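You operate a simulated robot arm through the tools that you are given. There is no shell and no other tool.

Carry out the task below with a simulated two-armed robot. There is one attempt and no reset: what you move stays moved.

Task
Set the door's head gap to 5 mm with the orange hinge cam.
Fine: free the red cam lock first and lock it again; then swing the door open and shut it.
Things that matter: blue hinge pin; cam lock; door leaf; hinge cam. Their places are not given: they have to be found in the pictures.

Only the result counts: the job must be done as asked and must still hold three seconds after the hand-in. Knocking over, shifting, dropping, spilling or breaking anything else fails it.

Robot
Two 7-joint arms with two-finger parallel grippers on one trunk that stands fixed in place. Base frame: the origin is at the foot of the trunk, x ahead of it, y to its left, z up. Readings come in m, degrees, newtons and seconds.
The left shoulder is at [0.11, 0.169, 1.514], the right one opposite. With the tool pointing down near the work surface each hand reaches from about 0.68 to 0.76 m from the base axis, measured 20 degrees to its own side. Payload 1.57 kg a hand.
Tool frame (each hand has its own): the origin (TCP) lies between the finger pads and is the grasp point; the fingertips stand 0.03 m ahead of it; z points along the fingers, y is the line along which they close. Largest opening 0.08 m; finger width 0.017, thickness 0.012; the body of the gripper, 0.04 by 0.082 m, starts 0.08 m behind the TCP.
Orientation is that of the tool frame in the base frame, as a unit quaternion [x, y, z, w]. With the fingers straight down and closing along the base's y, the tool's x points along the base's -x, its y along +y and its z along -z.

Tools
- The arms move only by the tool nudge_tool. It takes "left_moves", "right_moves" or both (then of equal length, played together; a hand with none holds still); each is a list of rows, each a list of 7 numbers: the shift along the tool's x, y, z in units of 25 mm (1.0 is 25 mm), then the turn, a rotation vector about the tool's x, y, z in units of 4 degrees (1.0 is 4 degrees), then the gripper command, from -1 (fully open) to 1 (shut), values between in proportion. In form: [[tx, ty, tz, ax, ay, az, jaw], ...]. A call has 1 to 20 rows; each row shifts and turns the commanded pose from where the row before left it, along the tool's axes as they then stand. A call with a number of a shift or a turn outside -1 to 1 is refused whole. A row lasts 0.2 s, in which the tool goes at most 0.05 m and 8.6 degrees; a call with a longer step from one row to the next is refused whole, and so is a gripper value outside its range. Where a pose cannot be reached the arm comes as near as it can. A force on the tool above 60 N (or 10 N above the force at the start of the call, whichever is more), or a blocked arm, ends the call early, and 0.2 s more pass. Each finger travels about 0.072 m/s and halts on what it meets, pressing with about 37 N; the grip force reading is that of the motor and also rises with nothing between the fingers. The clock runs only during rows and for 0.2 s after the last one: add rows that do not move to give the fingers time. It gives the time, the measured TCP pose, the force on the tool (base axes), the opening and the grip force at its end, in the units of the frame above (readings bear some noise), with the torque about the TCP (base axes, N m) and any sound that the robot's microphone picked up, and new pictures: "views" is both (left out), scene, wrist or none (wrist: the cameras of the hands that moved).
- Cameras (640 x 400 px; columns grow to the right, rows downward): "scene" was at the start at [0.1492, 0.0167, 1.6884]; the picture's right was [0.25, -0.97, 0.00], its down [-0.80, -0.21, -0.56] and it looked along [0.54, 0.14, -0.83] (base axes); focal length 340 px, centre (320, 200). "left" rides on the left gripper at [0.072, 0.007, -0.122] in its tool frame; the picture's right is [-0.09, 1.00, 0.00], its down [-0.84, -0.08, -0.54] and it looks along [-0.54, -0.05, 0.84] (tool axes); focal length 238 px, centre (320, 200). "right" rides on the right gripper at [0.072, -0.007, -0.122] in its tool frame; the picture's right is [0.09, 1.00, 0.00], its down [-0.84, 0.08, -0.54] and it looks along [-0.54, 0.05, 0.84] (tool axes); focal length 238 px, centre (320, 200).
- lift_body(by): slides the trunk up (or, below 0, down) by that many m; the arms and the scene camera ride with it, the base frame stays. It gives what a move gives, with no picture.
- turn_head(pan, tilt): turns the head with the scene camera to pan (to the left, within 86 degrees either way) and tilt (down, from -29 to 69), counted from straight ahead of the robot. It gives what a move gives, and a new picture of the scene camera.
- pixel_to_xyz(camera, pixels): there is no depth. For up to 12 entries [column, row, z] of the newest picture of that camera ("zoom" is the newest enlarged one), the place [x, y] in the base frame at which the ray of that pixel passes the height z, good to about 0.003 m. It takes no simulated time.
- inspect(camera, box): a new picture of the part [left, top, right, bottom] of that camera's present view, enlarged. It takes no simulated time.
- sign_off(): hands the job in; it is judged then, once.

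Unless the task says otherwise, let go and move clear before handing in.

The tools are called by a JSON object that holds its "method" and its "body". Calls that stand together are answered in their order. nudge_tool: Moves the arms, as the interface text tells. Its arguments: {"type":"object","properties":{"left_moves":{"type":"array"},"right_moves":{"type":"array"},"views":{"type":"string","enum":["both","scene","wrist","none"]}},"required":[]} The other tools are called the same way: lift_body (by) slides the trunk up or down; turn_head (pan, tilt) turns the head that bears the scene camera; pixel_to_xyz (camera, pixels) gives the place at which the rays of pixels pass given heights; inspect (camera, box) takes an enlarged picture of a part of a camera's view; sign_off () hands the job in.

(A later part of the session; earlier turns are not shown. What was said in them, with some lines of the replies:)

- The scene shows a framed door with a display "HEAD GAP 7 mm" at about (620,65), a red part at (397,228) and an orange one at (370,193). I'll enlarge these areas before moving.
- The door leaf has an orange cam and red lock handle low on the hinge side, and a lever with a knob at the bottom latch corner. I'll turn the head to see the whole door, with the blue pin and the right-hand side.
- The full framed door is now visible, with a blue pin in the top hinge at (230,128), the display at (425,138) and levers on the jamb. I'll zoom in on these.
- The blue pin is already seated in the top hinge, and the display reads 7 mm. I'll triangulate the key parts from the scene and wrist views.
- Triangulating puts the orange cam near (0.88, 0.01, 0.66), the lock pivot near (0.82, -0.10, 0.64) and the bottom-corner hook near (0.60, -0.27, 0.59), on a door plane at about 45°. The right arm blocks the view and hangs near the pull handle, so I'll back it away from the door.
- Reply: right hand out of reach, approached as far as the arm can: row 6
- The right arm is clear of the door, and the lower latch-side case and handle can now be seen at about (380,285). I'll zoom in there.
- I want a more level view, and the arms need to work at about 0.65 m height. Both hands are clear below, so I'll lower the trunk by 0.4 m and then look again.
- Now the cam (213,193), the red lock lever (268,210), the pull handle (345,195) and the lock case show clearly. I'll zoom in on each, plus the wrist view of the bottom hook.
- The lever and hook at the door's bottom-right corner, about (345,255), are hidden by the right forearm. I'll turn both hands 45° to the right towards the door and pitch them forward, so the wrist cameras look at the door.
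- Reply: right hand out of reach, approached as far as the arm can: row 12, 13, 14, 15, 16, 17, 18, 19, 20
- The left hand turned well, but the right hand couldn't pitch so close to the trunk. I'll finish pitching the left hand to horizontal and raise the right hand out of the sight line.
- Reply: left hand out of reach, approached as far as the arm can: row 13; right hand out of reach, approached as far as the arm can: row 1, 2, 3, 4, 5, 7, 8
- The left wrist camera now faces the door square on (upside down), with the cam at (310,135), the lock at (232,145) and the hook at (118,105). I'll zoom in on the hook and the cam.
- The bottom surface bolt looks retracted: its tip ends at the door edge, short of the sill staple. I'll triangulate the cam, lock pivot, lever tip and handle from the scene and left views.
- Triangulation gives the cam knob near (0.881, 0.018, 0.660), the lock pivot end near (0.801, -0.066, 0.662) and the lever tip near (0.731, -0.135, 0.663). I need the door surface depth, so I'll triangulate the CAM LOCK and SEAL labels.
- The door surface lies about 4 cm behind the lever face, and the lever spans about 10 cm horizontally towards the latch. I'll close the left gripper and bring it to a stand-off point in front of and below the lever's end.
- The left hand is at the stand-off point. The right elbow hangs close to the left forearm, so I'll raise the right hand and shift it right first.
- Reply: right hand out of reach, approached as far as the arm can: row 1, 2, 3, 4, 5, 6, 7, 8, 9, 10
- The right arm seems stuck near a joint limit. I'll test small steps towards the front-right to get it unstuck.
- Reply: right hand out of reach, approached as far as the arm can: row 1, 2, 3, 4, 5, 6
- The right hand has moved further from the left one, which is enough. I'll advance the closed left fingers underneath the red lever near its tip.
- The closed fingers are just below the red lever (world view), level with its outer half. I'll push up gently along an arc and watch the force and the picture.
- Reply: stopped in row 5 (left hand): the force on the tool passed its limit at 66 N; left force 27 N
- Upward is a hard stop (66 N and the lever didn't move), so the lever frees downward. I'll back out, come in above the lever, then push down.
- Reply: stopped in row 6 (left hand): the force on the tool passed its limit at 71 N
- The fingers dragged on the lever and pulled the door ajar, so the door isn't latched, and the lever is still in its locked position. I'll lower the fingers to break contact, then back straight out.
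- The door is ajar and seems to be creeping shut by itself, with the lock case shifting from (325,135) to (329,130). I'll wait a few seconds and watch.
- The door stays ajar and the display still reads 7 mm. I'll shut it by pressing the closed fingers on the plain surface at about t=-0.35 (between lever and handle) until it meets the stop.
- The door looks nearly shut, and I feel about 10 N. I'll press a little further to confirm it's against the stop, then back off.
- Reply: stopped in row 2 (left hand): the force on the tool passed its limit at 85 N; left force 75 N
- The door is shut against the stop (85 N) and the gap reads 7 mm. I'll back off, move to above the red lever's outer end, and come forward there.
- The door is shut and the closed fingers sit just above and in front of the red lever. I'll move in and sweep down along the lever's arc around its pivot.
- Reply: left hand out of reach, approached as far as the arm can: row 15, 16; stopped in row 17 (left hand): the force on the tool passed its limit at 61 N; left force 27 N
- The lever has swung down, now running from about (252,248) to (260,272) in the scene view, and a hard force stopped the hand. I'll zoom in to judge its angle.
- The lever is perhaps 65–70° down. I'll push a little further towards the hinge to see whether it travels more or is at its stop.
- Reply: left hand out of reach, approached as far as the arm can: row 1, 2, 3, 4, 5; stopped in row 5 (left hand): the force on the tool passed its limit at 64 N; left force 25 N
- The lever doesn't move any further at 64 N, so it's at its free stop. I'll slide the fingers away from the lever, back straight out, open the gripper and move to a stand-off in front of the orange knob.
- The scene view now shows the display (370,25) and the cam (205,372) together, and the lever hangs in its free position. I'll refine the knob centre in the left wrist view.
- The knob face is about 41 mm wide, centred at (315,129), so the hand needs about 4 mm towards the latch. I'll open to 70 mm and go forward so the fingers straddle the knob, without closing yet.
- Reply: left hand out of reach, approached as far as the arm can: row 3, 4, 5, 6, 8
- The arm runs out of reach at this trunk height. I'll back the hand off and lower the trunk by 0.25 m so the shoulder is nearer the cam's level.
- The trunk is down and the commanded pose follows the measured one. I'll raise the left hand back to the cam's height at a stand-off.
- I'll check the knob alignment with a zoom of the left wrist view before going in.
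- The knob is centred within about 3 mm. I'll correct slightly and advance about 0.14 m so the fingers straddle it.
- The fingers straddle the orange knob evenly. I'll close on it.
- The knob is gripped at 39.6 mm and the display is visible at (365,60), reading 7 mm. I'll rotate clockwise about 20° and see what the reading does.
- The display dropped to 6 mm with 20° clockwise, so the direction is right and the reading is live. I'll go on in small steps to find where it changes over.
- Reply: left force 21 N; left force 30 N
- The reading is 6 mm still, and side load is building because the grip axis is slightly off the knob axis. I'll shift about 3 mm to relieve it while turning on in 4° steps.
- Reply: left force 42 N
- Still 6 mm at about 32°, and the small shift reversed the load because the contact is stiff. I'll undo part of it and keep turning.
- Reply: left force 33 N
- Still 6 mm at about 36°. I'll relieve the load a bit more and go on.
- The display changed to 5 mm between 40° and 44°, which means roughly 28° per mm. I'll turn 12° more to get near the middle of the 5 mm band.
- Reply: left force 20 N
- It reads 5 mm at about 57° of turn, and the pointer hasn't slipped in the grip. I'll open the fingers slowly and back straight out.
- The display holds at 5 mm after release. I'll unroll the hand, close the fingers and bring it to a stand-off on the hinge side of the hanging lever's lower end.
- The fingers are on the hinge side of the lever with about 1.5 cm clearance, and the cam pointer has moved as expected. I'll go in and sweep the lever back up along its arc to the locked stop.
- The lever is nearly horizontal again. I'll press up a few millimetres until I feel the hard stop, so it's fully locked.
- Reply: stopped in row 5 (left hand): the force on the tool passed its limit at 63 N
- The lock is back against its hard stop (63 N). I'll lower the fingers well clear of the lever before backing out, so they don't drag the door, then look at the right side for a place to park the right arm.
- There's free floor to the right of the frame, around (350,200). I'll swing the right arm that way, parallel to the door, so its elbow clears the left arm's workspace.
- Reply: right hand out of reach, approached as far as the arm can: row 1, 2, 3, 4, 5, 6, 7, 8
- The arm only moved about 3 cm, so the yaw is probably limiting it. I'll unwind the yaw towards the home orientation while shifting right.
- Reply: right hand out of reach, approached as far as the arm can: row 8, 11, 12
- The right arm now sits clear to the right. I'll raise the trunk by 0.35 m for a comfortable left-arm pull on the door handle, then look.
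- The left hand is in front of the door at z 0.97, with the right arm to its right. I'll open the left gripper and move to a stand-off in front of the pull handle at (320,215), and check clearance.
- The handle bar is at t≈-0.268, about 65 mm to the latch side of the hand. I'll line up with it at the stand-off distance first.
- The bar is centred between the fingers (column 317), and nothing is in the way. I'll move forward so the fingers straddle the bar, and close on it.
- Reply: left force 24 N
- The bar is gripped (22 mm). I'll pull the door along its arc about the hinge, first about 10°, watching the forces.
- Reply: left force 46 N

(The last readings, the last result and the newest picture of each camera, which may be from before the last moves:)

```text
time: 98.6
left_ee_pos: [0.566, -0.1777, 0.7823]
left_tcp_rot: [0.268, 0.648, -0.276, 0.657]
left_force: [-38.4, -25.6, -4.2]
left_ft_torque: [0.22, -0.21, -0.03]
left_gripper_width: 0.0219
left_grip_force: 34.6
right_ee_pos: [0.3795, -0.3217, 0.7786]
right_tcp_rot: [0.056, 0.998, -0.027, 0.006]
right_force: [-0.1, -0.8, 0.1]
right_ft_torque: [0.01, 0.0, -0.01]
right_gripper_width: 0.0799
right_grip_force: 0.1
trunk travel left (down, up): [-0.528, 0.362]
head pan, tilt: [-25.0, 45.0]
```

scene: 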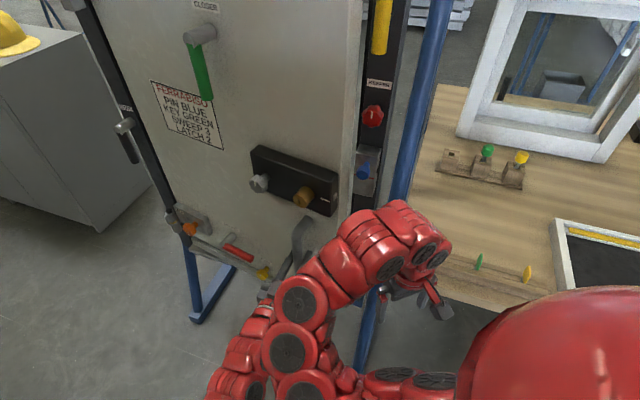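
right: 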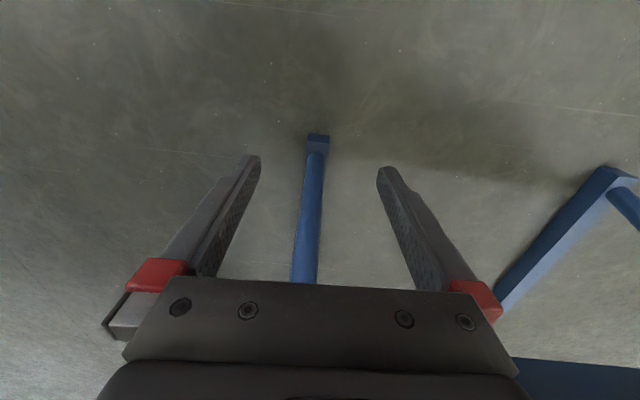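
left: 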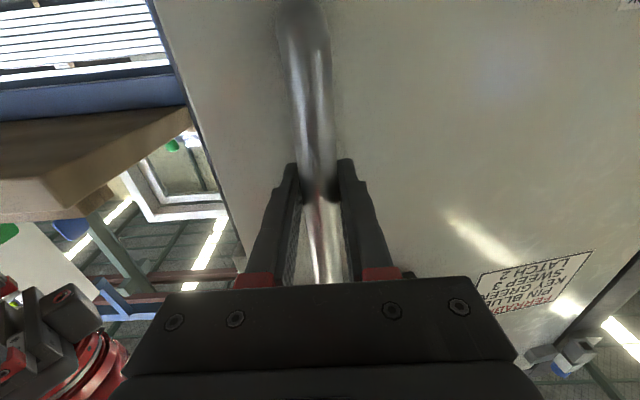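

The door is opening well to about 10°, with about 45 N of radial load because I'm pulling slightly too much towards the hinge. I'll ease that by 2 mm and continue the arc to about 30°.

{"method": "nudge_tool", "body": {"left_moves": [[0, -0.08, -0.3, 0, 0, 0, 1], [0, 0.14, -0.55, 0, 0, 0, 1], [0, 0.17, -0.55, 0, 0, 0, 1], [0, 0.19, -0.55, 0, 0, 0, 1], [0, 0.2, -0.55, 0, 0, 0, 1], [0, 0.21, -0.55, 0, 0, 0, 1]]}}

```text
time: 100.0
left_ee_pos: [0.527, -0.1067, 0.7827]
left_tcp_rot: [0.266, 0.648, -0.274, 0.659]
left_force: [-36.7, -15.8, -0.8]
left_ft_torque: [0.33, -0.22, -0.21]
left_gripper_width: 0.0218
left_grip_force: 34.8
right_ee_pos: [0.3803, -0.32, 0.7775]
right_tcp_rot: [0.055, 0.998, -0.027, 0.005]
right_force: [0.2, 0.2, 0.1]
right_ft_torque: [0.01, -0.02, 0.0]
right_gripper_width: 0.0799
right_grip_force: 0.2
trunk travel left (down, up): [-0.528, 0.362]
head pan, tilt: [-25.0, 45.0]
```

scene: 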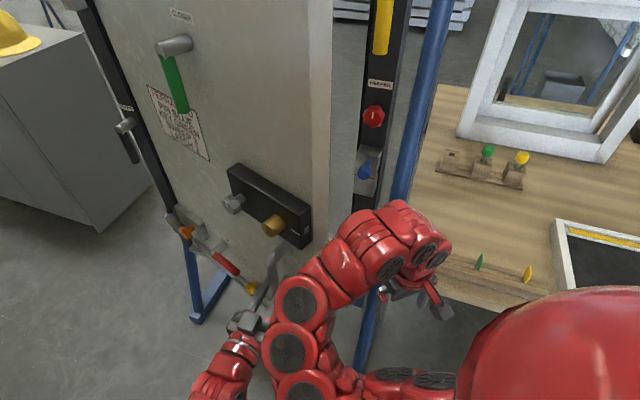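
left: 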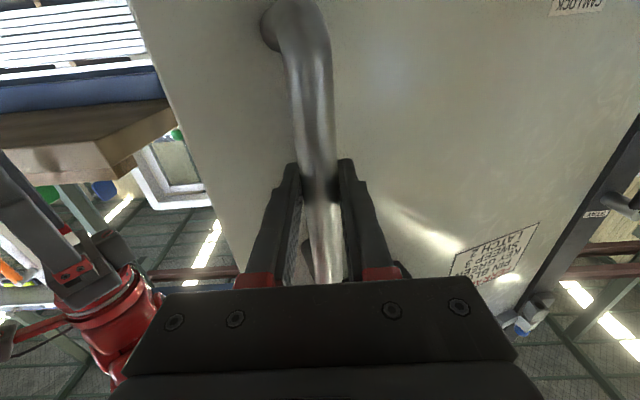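

The door is about 20° open; fitting the path gives a hinge radius of 0.468 m. I'll continue along that arc with some clockwise yaw to help the arm.

{"method": "nudge_tool", "body": {"left_moves": [[0, 0.05, -0.45, 0.35, 0, 0, 1], [0, 0.18, -0.5, 0.35, 0, 0, 1], [0, 0.21, -0.5, 0.35, 0, 0, 1], [0, 0.22, -0.5, 0.35, 0, 0, 1], [0, 0.23, -0.5, 0.35, 0, 0, 1], [0, 0.25, -0.5, 0.35, 0, 0, 1]]}}

```text
time: 101.4
left_ee_pos: [0.5022, -0.0316, 0.7806]
left_tcp_rot: [0.312, 0.626, -0.323, 0.637]
left_force: [5.6, 2.8, 27.0]
left_ft_torque: [0.07, -0.37, 0.03]
left_gripper_width: 0.0221
left_grip_force: 34.6
right_ee_pos: [0.3818, -0.3197, 0.7781]
right_tcp_rot: [0.055, 0.998, -0.028, 0.005]
right_force: [0.9, -0.3, -0.1]
right_ft_torque: [0.03, -0.02, -0.01]
right_gripper_width: 0.0801
right_grip_force: 0.0
trunk travel left (down, up): [-0.528, 0.362]
head pan, tilt: [-25.0, 45.0]
```

scene: 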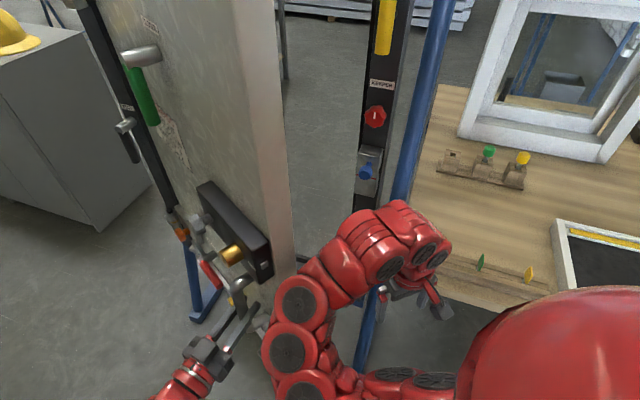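
left: 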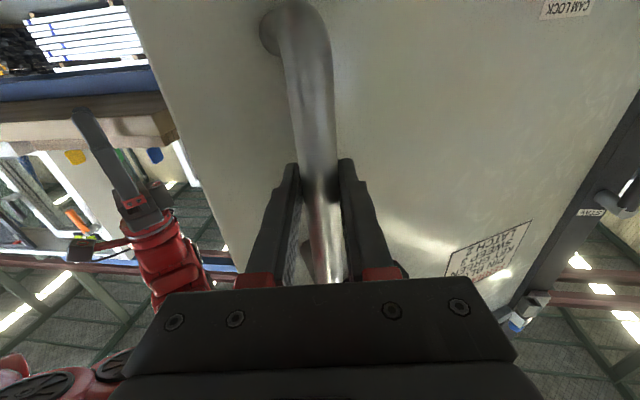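

The door is at about 31° with small loads. I'll carry on along the arc to about 50°.

{"method": "nudge_tool", "body": {"left_moves": [[-0.04, 0.18, -0.5, 0.4, 0, 0, 1], [0, 0.19, -0.5, 0.4, 0, 0, 1], [0, 0.2, -0.51, 0.4, 0, 0, 1], [0, 0.21, -0.51, 0.4, 0, 0, 1], [0, 0.22, -0.51, 0.4, 0, 0, 1], [0, 0.22, -0.51, 0.4, 0, 0, 1]]}}

```text
time: 102.8
left_ee_pos: [0.4894, 0.0498, 0.7786]
left_tcp_rot: [0.361, 0.599, -0.374, 0.608]
left_force: [36.0, 3.1, 22.4]
left_ft_torque: [-0.12, -0.6, -0.05]
left_gripper_width: 0.022
left_grip_force: 34.8
right_ee_pos: [0.3832, -0.3192, 0.7768]
right_tcp_rot: [0.055, 0.998, -0.027, 0.003]
right_force: [-0.2, 0.1, -0.2]
right_ft_torque: [-0.03, 0.01, 0.01]
right_gripper_width: 0.0798
right_grip_force: 0.0
trunk travel left (down, up): [-0.528, 0.362]
head pan, tilt: [-25.0, 45.0]
```

scene: 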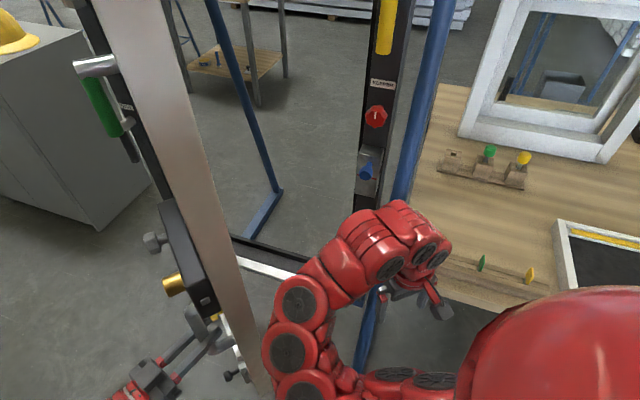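
left: 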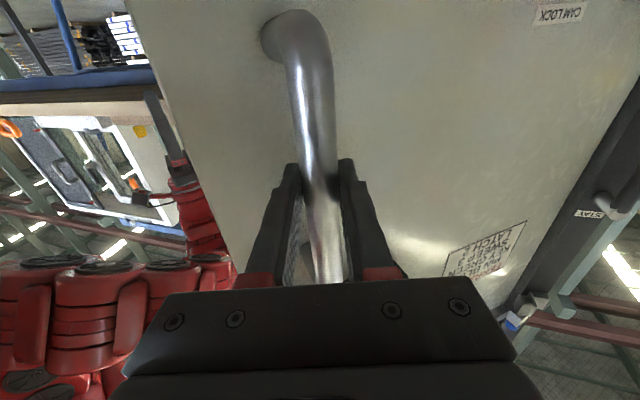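

The door is at about 41° with a moderate inward load. I'll ease that slightly and open to about 58°.

{"method": "nudge_tool", "body": {"left_moves": [[-0.02, 0.2, -0.46, 0.4, 0, 0, 1], [-0.02, 0.2, -0.5, 0.4, 0, 0, 1], [0, 0.205, -0.5, 0.4, 0, 0, 1], [0, 0.205, -0.5, 0.4, 0, 0, 1], [0, 0.21, -0.5, 0.4, 0, 0, 1], [0, 0.21, -0.5, 0.4, 0, 0, 1], [0, 0.22, -0.49, 0.4, 0, 0, 1], [0, 0.23, -0.49, 0.4, 0, 0, 1], [0, 0.23, -0.49, 0.4, 0, 0, 1], [0, 0.24, -0.49, 0.4, 0, 0, 1]]}}

```text
time: 105.0
left_ee_pos: [0.497, 0.1813, 0.7759]
left_tcp_rot: [0.445, 0.54, -0.455, 0.551]
left_force: [32.5, -8.0, -1.0]
left_ft_torque: [-0.84, -0.27, 0.14]
left_gripper_width: 0.0219
left_grip_force: 35.8
right_ee_pos: [0.3834, -0.3202, 0.7762]
right_tcp_rot: [0.055, 0.998, -0.027, 0.002]
right_force: [0.0, -0.9, 0.1]
right_ft_torque: [-0.02, 0.0, 0.0]
right_gripper_width: 0.0799
right_grip_force: 0.0
trunk travel left (down, up): [-0.528, 0.362]
head pan, tilt: [-25.0, 45.0]
```

scene: 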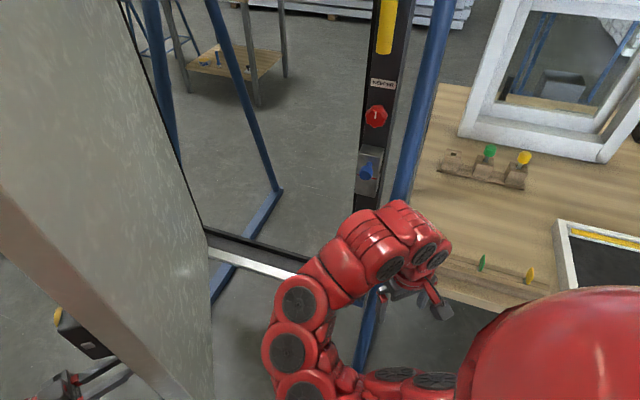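
left: 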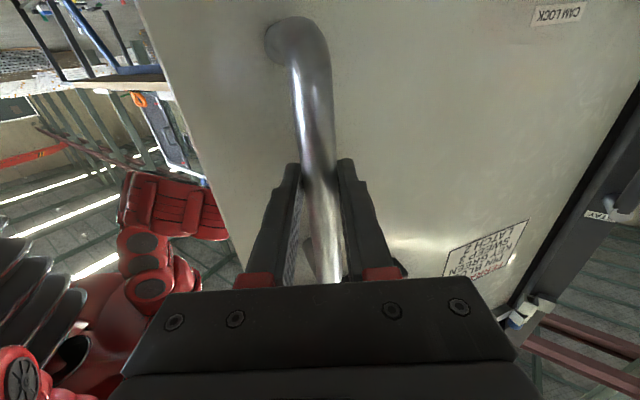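

The door is about 56° open. I'll go a little further to about 70° so there's no doubt it has been swung open.

{"method": "nudge_tool", "body": {"left_moves": [[0, 0.24, -0.48, 0.4, 0, 0, 1], [0, 0.225, -0.495, 0.4, 0, 0, 1], [0, 0.22, -0.495, 0.4, 0, 0, 1], [0, 0.22, -0.495, 0.4, 0, 0, 1], [0, 0.22, -0.495, 0.4, 0, 0, 1], [0, 0.22, -0.495, 0.4, 0, 0, 1], [0, 0.23, -0.49, 0.4, 0, 0, 1], [0, 0.23, -0.49, 0.4, 0, 0, 1]]}}

```text
time: 106.8
left_ee_pos: [0.4978, 0.1817, 0.7759]
left_tcp_rot: [0.445, 0.541, -0.453, 0.551]
left_force: [20.9, -4.7, -1.9]
left_ft_torque: [0.01, -0.11, 0.17]
left_gripper_width: 0.0217
left_grip_force: 34.8
left hand out of reach, approached as far as the arm can: row 1, 2, 3, 4, 5, 6, 7, 8
right_ee_pos: [0.3829, -0.3201, 0.7763]
right_tcp_rot: [0.055, 0.998, -0.028, 0.002]
right_force: [0.1, 0.2, 0.7]
right_ft_torque: [0.01, -0.03, 0.0]
right_gripper_width: 0.08
right_grip_force: 0.1
trunk travel left (down, up): [-0.528, 0.362]
head pan, tilt: [-25.0, 45.0]
```

scene: 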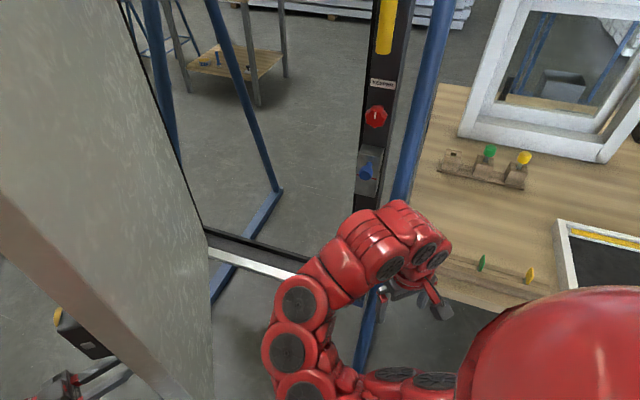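
left: 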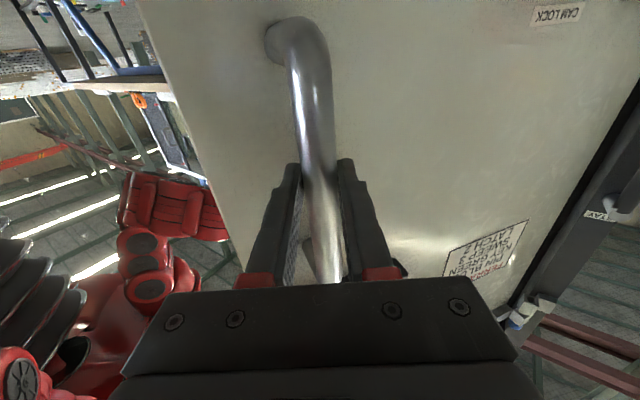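

The arm hit a limit there, probably in yaw. I'll try once more with translation only.

{"method": "nudge_tool", "body": {"left_moves": [[0, 0.2, -0.5, 0, 0, 0, 1], [0, 0.23, -0.49, 0, 0, 0, 1], [0, 0.26, -0.48, 0, 0, 0, 1], [0, 0.28, -0.47, 0, 0, 0, 1], [0, 0.29, -0.46, 0, 0, 0, 1]], "views": "scene"}}

```text
time: 108.0
left_ee_pos: [0.4995, 0.1948, 0.7768]
left_tcp_rot: [0.446, 0.54, -0.453, 0.552]
left_force: [4.2, -1.3, 5.0]
left_ft_torque: [-0.15, 0.02, -0.04]
left_gripper_width: 0.0215
left_grip_force: 35.1
left hand out of reach, approached as far as the arm can: row 2, 3, 4, 5
right_ee_pos: [0.3823, -0.3195, 0.777]
right_tcp_rot: [0.055, 0.998, -0.028, 0.004]
right_force: [0.8, -0.1, -0.1]
right_ft_torque: [-0.03, -0.02, 0.0]
right_gripper_width: 0.0798
right_grip_force: 0.0
trunk travel left (down, up): [-0.528, 0.362]
head pan, tilt: [-25.0, 45.0]
```

scene: 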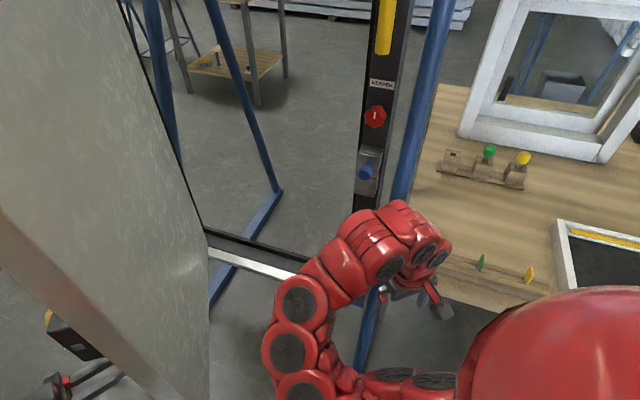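

The door is at about 58°. I'll try a bit more with the hand yawing the other way.

{"method": "nudge_tool", "body": {"left_moves": [[0, 0.3, -0.42, -0.6, 0, 0, 1], [0, 0.32, -0.41, -0.6, 0, 0, 1], [0, 0.35, -0.39, -0.6, 0, 0, 1], [0, 0.38, -0.36, -0.6, 0, 0, 1], [0, 0.4, -0.34, -0.6, 0, 0, 1]], "views": "scene"}}

```text
time: 109.2
left_ee_pos: [0.5264, 0.2544, 0.7772]
left_tcp_rot: [0.384, 0.584, -0.393, 0.597]
left_force: [-32.8, 14.1, -0.1]
left_ft_torque: [-0.05, -0.29, -0.05]
left_gripper_width: 0.0215
left_grip_force: 34.9
right_ee_pos: [0.3804, -0.3187, 0.7788]
right_tcp_rot: [0.055, 0.998, -0.028, 0.005]
right_force: [-0.2, 0.0, 0.6]
right_ft_torque: [-0.02, -0.01, 0.03]
right_gripper_width: 0.0801
right_grip_force: 0.0
trunk travel left (down, up): [-0.528, 0.362]
head pan, tilt: [-25.0, 45.0]
```

scene: 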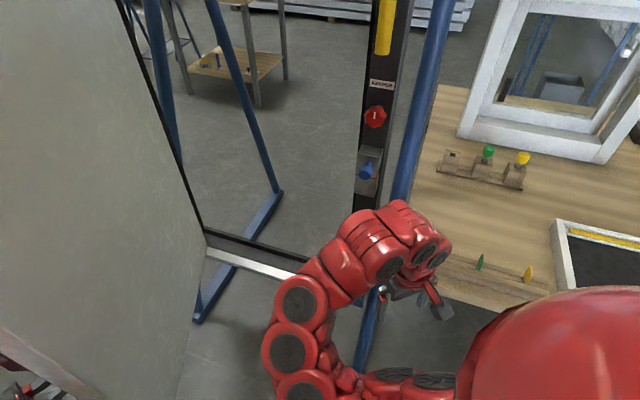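

The door is now about 66° open, which is plenty. I'll swing it shut along the same arc, still holding the handle, in stages.

{"method": "nudge_tool", "body": {"left_moves": [[0, -0.45, 0.43, 0, 0, 0, 1], [0, -0.42, 0.5, 0, 0, 0, 1], [0, -0.41, 0.5, 0, 0, 0, 1], [0, -0.41, 0.51, 0, 0, 0, 1], [0, -0.4, 0.51, 0, 0, 0, 1], [0, -0.36, 0.54, 0, 0, 0, 1], [0, -0.34, 0.55, 0, 0, 0, 1], [0, -0.33, 0.56, 0, 0, 0, 1], [0, -0.32, 0.57, 0, 0, 0, 1], [0, -0.3, 0.58, 0, 0, 0, 1]]}}

```text
time: 111.4
left_ee_pos: [0.4949, 0.0963, 0.7782]
left_tcp_rot: [0.386, 0.584, -0.395, 0.595]
left_force: [-14.1, 0.2, -16.2]
left_ft_torque: [0.58, 0.05, 0.21]
left_gripper_width: 0.022
left_grip_force: 35.0
right_ee_pos: [0.382, -0.3198, 0.7775]
right_tcp_rot: [0.056, 0.998, -0.028, 0.004]
right_force: [-0.7, -0.2, -0.1]
right_ft_torque: [-0.03, 0.01, 0.02]
right_gripper_width: 0.0801
right_grip_force: 0.0
trunk travel left (down, up): [-0.528, 0.362]
head pan, tilt: [-25.0, 45.0]
```

scene: 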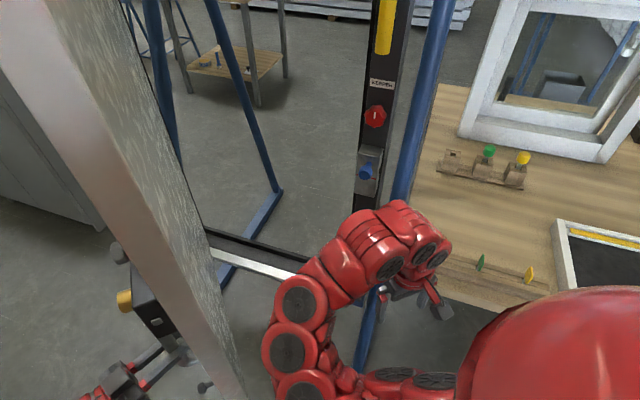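
left: 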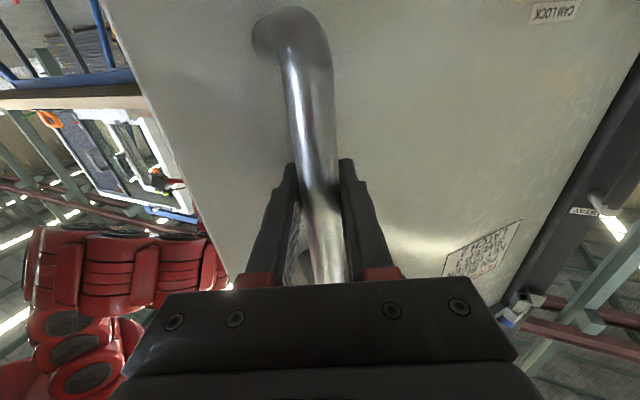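

The door is at about 47° and following well with light loads. I'll continue closing to about 27°.

{"method": "nudge_tool", "body": {"left_moves": [[0, -0.23, 0.49, -0.24, 0, 0, 1], [0, -0.22, 0.49, -0.24, 0, 0, 1], [0, -0.215, 0.49, -0.24, 0, 0, 1], [0, -0.21, 0.5, -0.24, 0, 0, 1], [0, -0.2, 0.5, -0.24, 0, 0, 1], [0, -0.2, 0.5, -0.24, 0, 0, 1], [0, -0.19, 0.5, -0.24, 0, 0, 1], [0, -0.185, 0.5, -0.24, 0, 0, 1], [0, -0.18, 0.5, -0.24, 0, 0, 1], [0, -0.17, 0.5, -0.24, 0, 0, 1], [0, -0.17, 0.5, -0.24, 0, 0, 1], [0, -0.16, 0.5, -0.24, 0, 0, 1]]}}

```text
time: 114.0
left_ee_pos: [0.5139, -0.0633, 0.7824]
left_tcp_rot: [0.324, 0.622, -0.334, 0.631]
left_force: [-10.0, -5.5, -25.2]
left_ft_torque: [0.05, -0.4, -0.1]
left_gripper_width: 0.0219
left_grip_force: 34.5
right_ee_pos: [0.3832, -0.3197, 0.7765]
right_tcp_rot: [0.055, 0.998, -0.027, 0.003]
right_force: [-0.3, -0.5, 0.1]
right_ft_torque: [0.01, 0.01, 0.01]
right_gripper_width: 0.0798
right_grip_force: 0.0
trunk travel left (down, up): [-0.528, 0.362]
head pan, tilt: [-25.0, 45.0]
```

scene: 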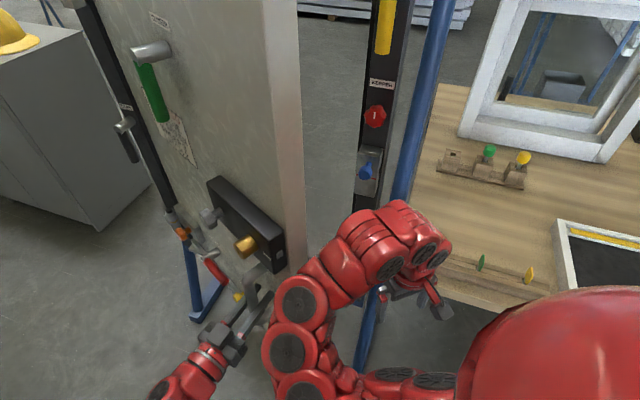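
left: 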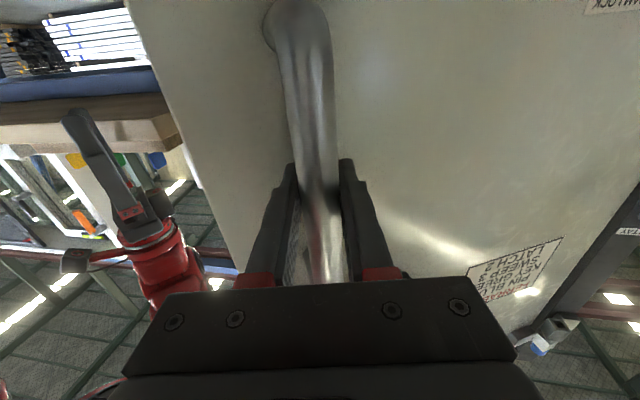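

The door is at about 27°. I'll continue closing to about 7°.

{"method": "nudge_tool", "body": {"left_moves": [[0.04, -0.16, 0.51, -0.24, 0, 0, 1], [0, -0.15, 0.52, -0.24, 0, 0, 1], [0, -0.14, 0.52, -0.24, 0, 0, 1], [0, -0.14, 0.52, -0.24, 0, 0, 1], [0, -0.13, 0.52, -0.24, 0, 0, 1], [0, -0.12, 0.52, -0.24, 0, 0, 1], [0, -0.11, 0.52, -0.2, 0, 0, 1], [0, -0.1, 0.52, -0.2, 0, 0, 1], [0, -0.09, 0.52, -0.2, 0, 0, 1], [0, -0.08, 0.52, -0.2, 0, 0, 1], [0, -0.07, 0.52, -0.2, 0, 0, 1], [0, -0.06, 0.5, -0.2, 0, 0, 1]]}}

```text
time: 116.6
left_ee_pos: [0.5865, -0.2047, 0.7816]
left_tcp_rot: [0.264, 0.65, -0.275, 0.657]
left_force: [-12.2, -10.0, -18.4]
left_ft_torque: [0.17, -0.43, -0.05]
left_gripper_width: 0.0218
left_grip_force: 34.5
right_ee_pos: [0.3828, -0.3207, 0.7766]
right_tcp_rot: [0.055, 0.998, -0.026, 0.004]
right_force: [0.1, 0.3, -0.6]
right_ft_torque: [0.0, 0.02, 0.01]
right_gripper_width: 0.0797
right_grip_force: 0.0
trunk travel left (down, up): [-0.528, 0.362]
head pan, tilt: [-25.0, 45.0]
```

scene: 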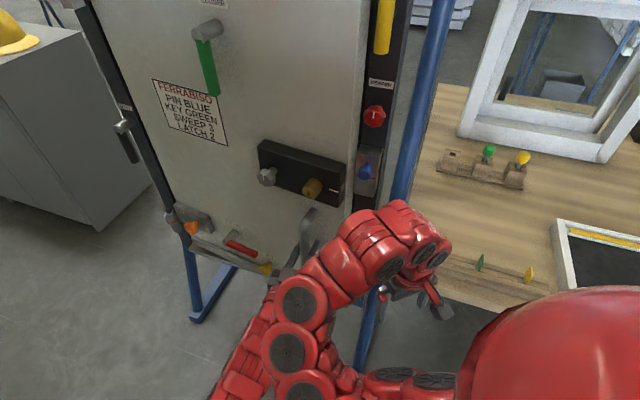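
left: 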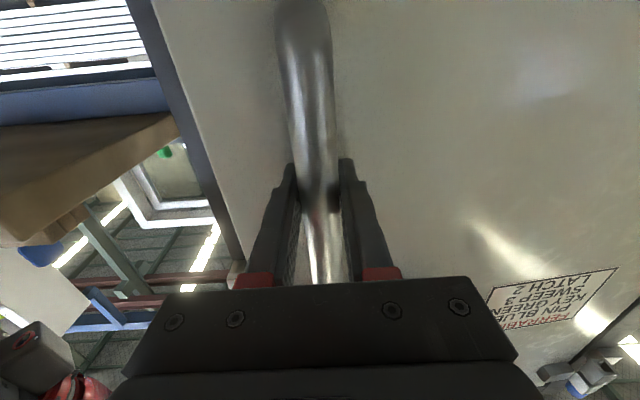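

The door is at about 7°. I'll push the last bit slowly until it meets the stop.

{"method": "nudge_tool", "body": {"left_moves": [[0.03, -0.04, 0.35, 0, 0, 0, 1], [0, -0.02, 0.35, 0, 0, 0, 1], [0, -0.02, 0.3, 0, 0, 0, 1], [0, -0.01, 0.3, 0, 0, 0, 1], [0, -0.01, 0.2, 0, 0, 0, 1], [0, 0, 0.2, 0, 0, 0, 1], [0, 0, 0.15, 0, 0, 0, 1], [0, 0, 0.15, 0, 0, 0, 1], [0, 0, 0.1, 0, 0, 0, 1], [0, 0, 0.1, 0, 0, 0, 1], [0, 0, 0.1, 0, 0, 0, 1]]}}

```text
time: 119.0
left_ee_pos: [0.6226, -0.2481, 0.7842]
left_tcp_rot: [0.267, 0.649, -0.274, 0.657]
left_force: [-43.4, -13.5, -18.6]
left_ft_torque: [0.15, -0.38, 0.33]
left_gripper_width: 0.022
left_grip_force: 34.9
right_ee_pos: [0.3799, -0.3209, 0.7784]
right_tcp_rot: [0.056, 0.998, -0.027, 0.005]
right_force: [-0.5, -0.9, -0.9]
right_ft_torque: [-0.01, 0.0, 0.01]
right_gripper_width: 0.0802
right_grip_force: 0.1
trunk travel left (down, up): [-0.528, 0.362]
head pan, tilt: [-25.0, 45.0]
```

scene: 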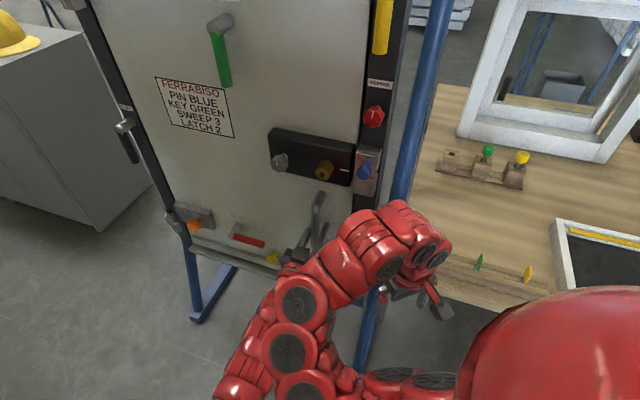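
left: 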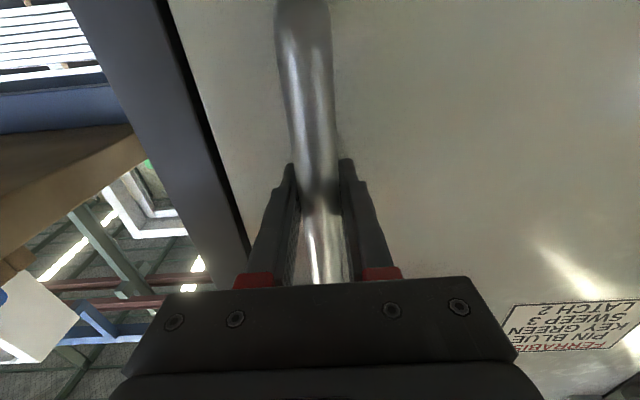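

The door appears fully shut; the lock case is at the same pixels as before opening. I'll release the handle and back straight out.

{"method": "nudge_tool", "body": {"left_moves": [[0, 0, 0, 0, 0, 0, 0.2], [0, 0, 0, 0, 0, 0, -0.3], [0, 0, 0, 0, 0, 0, -0.6], [0, 0, 0, 0, 0, 0, -0.6], [0, 0, -0.5, 0, 0, 0, -0.6], [0, 0, -1, 0, 0, 0, -0.6], [0, 0, -1, 0, 0, 0, -0.6], [0, 0, -1, 0, 0, 0, -0.6], [0, 0, -1, 0, 0, 0, -0.6], [0, 0, -1, 0, 0, 0, -0.6], [0, 0, -1, 0, 0, 0, -0.6]]}}

{"method": "turn_head", "body": {"pan": -20, "tilt": 24}}

```text
time: 121.4
left_ee_pos: [0.5117, -0.1301, 0.7821]
left_tcp_rot: [0.264, 0.65, -0.275, 0.658]
left_force: [0.1, -0.7, 0.1]
left_ft_torque: [0.01, 0.02, -0.02]
left_gripper_width: 0.0638
left_grip_force: 0.1
right_ee_pos: [0.382, -0.32, 0.7771]
right_tcp_rot: [0.055, 0.998, -0.027, 0.003]
right_force: [-0.2, 0.3, 0.1]
right_ft_torque: [0.0, -0.01, 0.0]
right_gripper_width: 0.0802
right_grip_force: 0.0
trunk travel left (down, up): [-0.528, 0.362]
head pan, tilt: [-25.0, 45.0]
```

scene: 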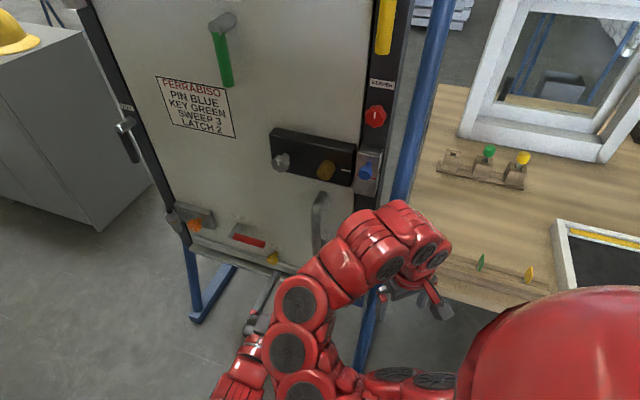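
left: 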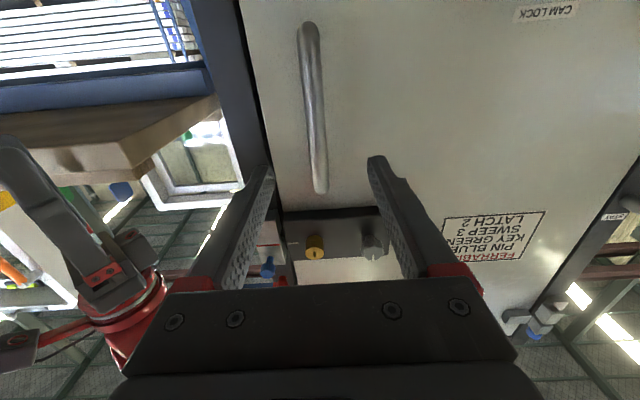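

```text
time: 122.3
left_ee_pos: [0.5118, -0.1315, 0.782]
left_tcp_rot: [0.264, 0.65, -0.275, 0.658]
left_force: [0.0, 0.4, -0.2]
left_ft_torque: [0.02, -0.02, 0.04]
left_gripper_width: 0.064
left_grip_force: 0.1
right_ee_pos: [0.3825, -0.3191, 0.7767]
right_tcp_rot: [0.055, 0.998, -0.028, 0.004]
right_force: [-0.1, -0.3, 0.0]
right_ft_torque: [0.01, -0.01, -0.01]
right_gripper_width: 0.08
right_grip_force: 0.2
trunk travel left (down, up): [-0.528, 0.362]
head pan, tilt: [-20.0, 24.0]
```

scene: 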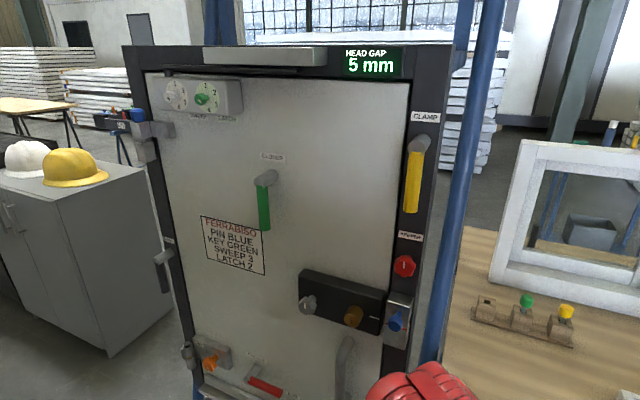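

The display reads 5 mm and the door looks shut. To be sure it's fully home, I'll press the closed fingers on the plain face beside the handle, then back off.

{"method": "nudge_tool", "body": {"left_moves": [[0, 0.85, 0, 0, 0, 0, 1], [0, 0.85, 0, 0, 0, 0, 1], [0, 0.85, 0, 0, 0, 0, 1], [0, 0, 0.9, 0, 0, 0, 1], [0, 0, 0.9, 0, 0, 0, 1], [0, 0, 0.9, 0, 0, 0, 1], [0, 0, 0.9, 0, 0, 0, 1], [0, 0, 0.9, 0, 0, 0, 1], [0, 0, 0.9, 0, 0, 0, 1], [0, 0, 0.4, 0, 0, 0, 1], [0, 0, 0.3, 0, 0, 0, 1], [0, 0, 0.2, 0, 0, 0, 1], [0, 0, 0.1, 0, 0, 0, 1], [0, 0, 0.1, 0, 0, 0, 1], [0, 0, 0.1, 0, 0, 0, 1], [0, 0, 0.1, 0, 0, 0, 1], [0, 0, 0.1, 0, 0, 0, 1]]}}

```text
time: 125.9
left_ee_pos: [0.6749, -0.2033, 0.7822]
left_tcp_rot: [0.264, 0.65, -0.274, 0.658]
left_force: [-23.5, 14.6, -2.2]
left_ft_torque: [0.3, 0.09, -0.18]
left_gripper_width: 0.0
left_grip_force: 21.3
right_ee_pos: [0.3809, -0.3178, 0.7777]
right_tcp_rot: [0.055, 0.998, -0.028, 0.003]
right_force: [0.4, 0.6, -0.1]
right_ft_torque: [-0.01, 0.0, -0.02]
right_gripper_width: 0.08
right_grip_force: 0.2
trunk travel left (down, up): [-0.528, 0.362]
head pan, tilt: [-20.0, 24.0]
```

scene: 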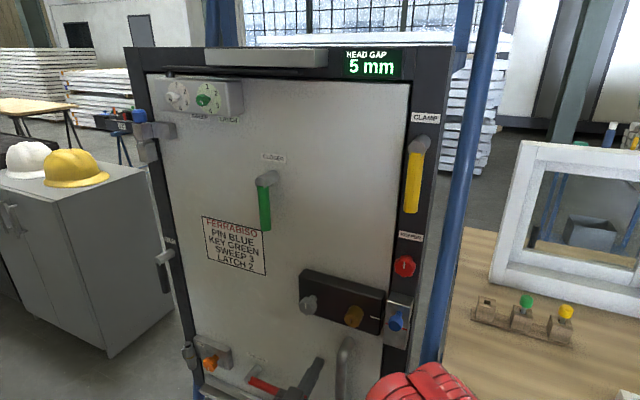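
left: 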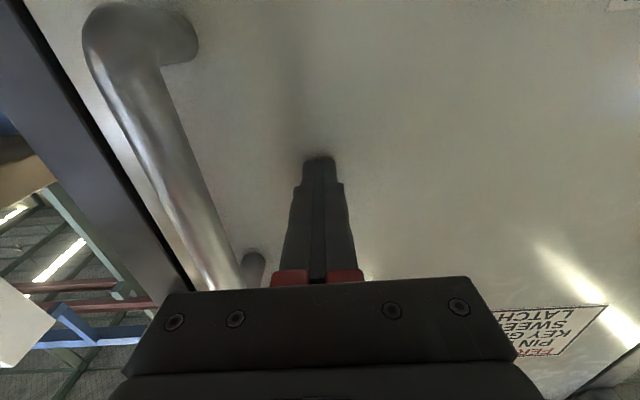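

The door is firm against its stop at the same depth as before. I'll back off well clear and check the lever, cam and pin.

{"method": "nudge_tool", "body": {"left_moves": [[0, 0, -0.6, 0, 0, 0, 1], [0, 0, -1, 0, 0, 0, 1], [0, 0, -1, 0, 0, 0, 1], [0, 0, -1, 0, 0, 0, 1], [0, 0, -1, 0, 0, 0, 1], [0, 0.6, -1, 0, 0, 0, 1], [0, 0.8, -1, 0, 0, 0, 1], [0, 0.8, -1, 0, 0, 0, 1], [0, 0.8, -0.8, 0, 0, 0, 1], [0, 0.8, 0, 0, 0, 0, 1], [0, 0.8, 0, 0, 0, 0, 1]]}}

{"method": "turn_head", "body": {"pan": -15, "tilt": 28}}

{"method": "inspect", "body": {"camera": "scene", "box": [100, 20, 460, 260]}}

{"method": "inspect", "body": {"camera": "scene", "box": [120, 240, 360, 400]}}

{"method": "inspect", "body": {"camera": "left", "box": [100, 0, 500, 240]}}

```text
time: 128.3
left_ee_pos: [0.6082, 0.0245, 0.778]
left_tcp_rot: [0.264, 0.649, -0.275, 0.658]
left_force: [0.4, 0.3, -0.5]
left_ft_torque: [-0.02, -0.02, 0.04]
left_gripper_width: 0.0
left_grip_force: 21.5
right_ee_pos: [0.3831, -0.3201, 0.7776]
right_tcp_rot: [0.055, 0.998, -0.028, 0.003]
right_force: [0.5, -0.8, -0.1]
right_ft_torque: [-0.03, -0.01, 0.0]
right_gripper_width: 0.0798
right_grip_force: 0.1
trunk travel left (down, up): [-0.528, 0.362]
head pan, tilt: [-20.0, 24.0]
```

scene: 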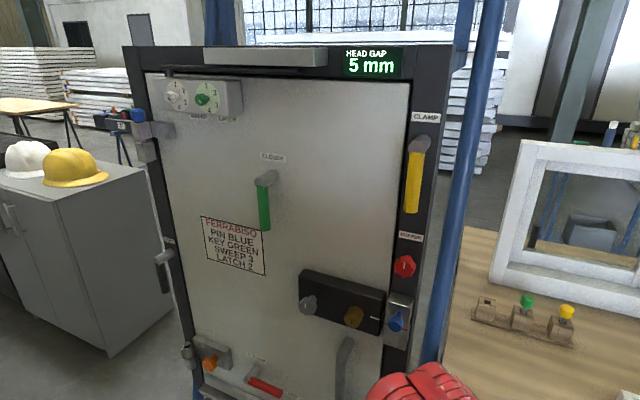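
left: 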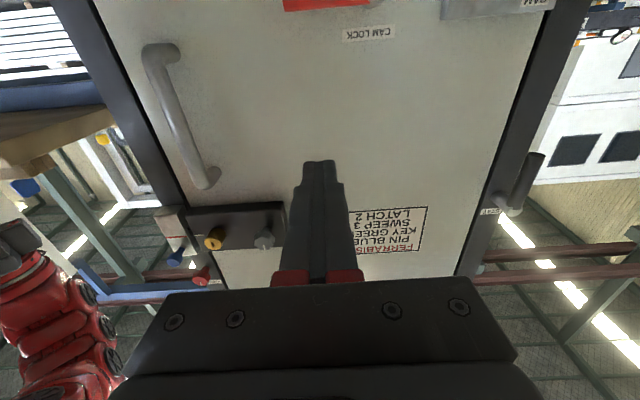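

```text
time: 128.9
left_ee_pos: [0.6078, 0.0257, 0.7787]
left_tcp_rot: [0.263, 0.65, -0.274, 0.658]
left_force: [0.2, 0.2, -0.5]
left_ft_torque: [-0.02, -0.01, -0.02]
left_gripper_width: 0.0
left_grip_force: 21.5
right_ee_pos: [0.3824, -0.3201, 0.7771]
right_tcp_rot: [0.055, 0.998, -0.028, 0.004]
right_force: [-0.8, -0.2, 0.3]
right_ft_torque: [0.01, -0.02, 0.03]
right_gripper_width: 0.0799
right_grip_force: 0.1
trunk travel left (down, up): [-0.528, 0.362]
head pan, tilt: [-15.0, 28.0]
```

scene: 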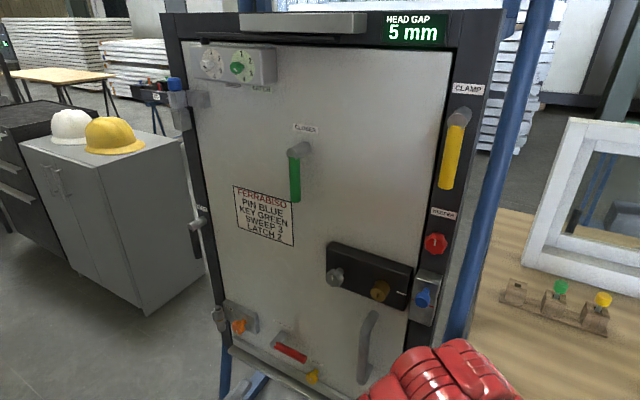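

```text
1.67 times, centred on (280, 140) of scene
```

zoom: 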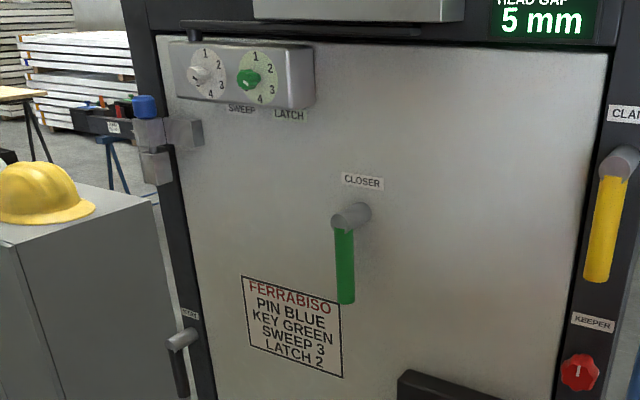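

```text
2.50 times, centred on (240, 320) of scene
```

zoom: 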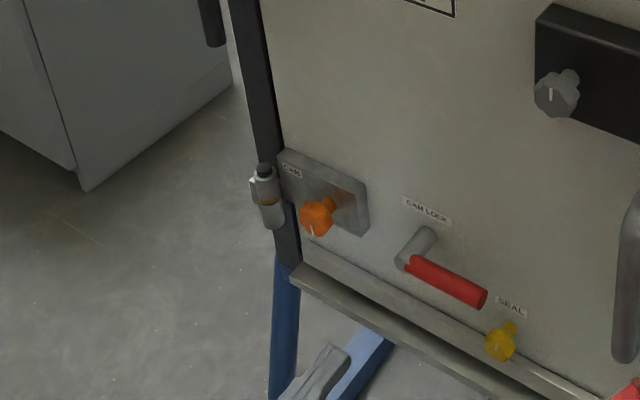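

```text
1.60 times, centred on (300, 120) of left
```

zoom: 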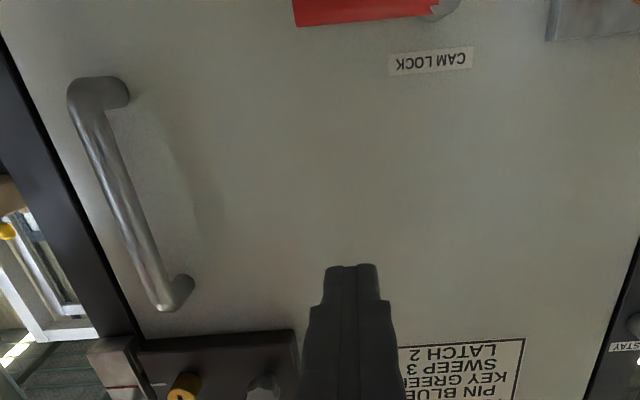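

The display reads 5 mm, the lever is back to horizontal and the door is shut. One last close look at the blue pin and the door edges.

{"method": "inspect", "body": {"camera": "scene", "box": [150, 60, 230, 140]}}

{"method": "inspect", "body": {"camera": "scene", "box": [360, 0, 520, 110]}}

{"method": "inspect", "body": {"camera": "scene", "box": [210, 280, 330, 400]}}

```text
5.00 times, centred on (190, 100) of scene
```

zoom: 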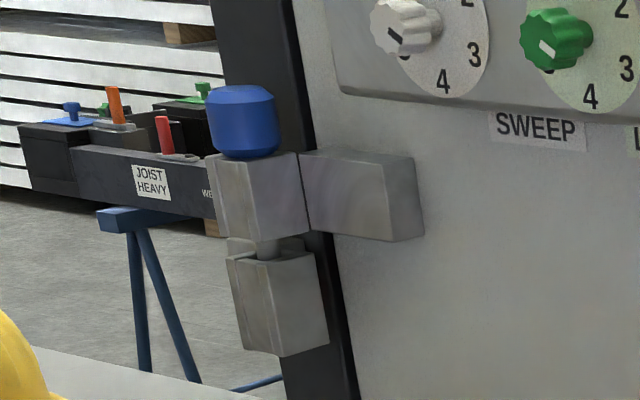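

```text
3.64 times, centred on (440, 55) of scene
```

zoom: 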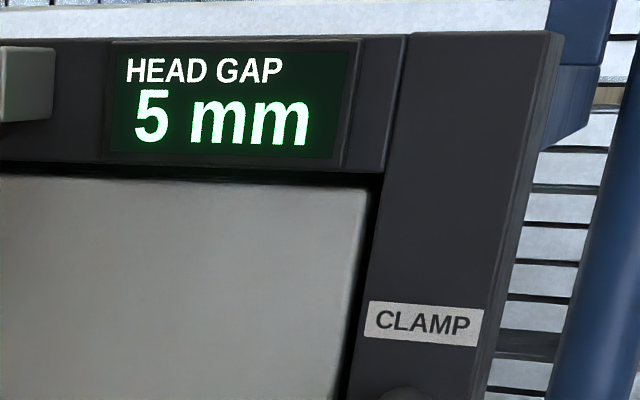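

```text
3.33 times, centred on (270, 340) of scene
```

zoom: 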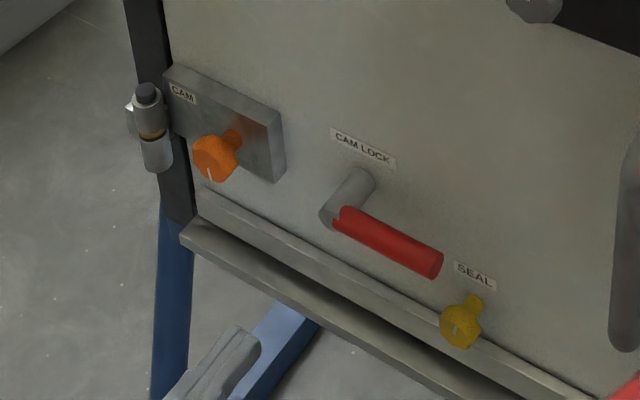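

The gap reads 5 mm, the cam lock lever is back at its locked stop, the blue pin is seated and the door is shut after being swung open. Both hands are clear, so I'm handing in.

{"method": "sign_off", "body": {}}

```text
The job is handed in.
```

I set the door's head gap to 5 mm with the orange cam and handed the job in; I haven't seen the judge's result.

- **Cam lock:** I freed the red lever by pushing it down to its stop. After setting the cam I pushed it back up until it met its locked stop.
- **Head gap:** I turned the orange cam about 57° clockwise, which took the display from 7 mm to 5 mm. The display only shows whole millimetres. I turned about 14° past the change from 6 to 5, to sit near the middle of the 5 mm band. It still read 5 mm after the door was swung and shut.
- **Door:** I pulled it open by the handle to roughly 66°, then swung it shut and pressed it firmly against its stop.
- **At hand-in:** The blue hinge pin was still seated in the top hinge, and both hands were clear of the door.

My first try at the lock, pushing the lever up, dragged the unlatched door slightly ajar. I pushed it shut again before touching the cam. The only other sign of strain was a few brief stops at the force limit, and I saw no damage.
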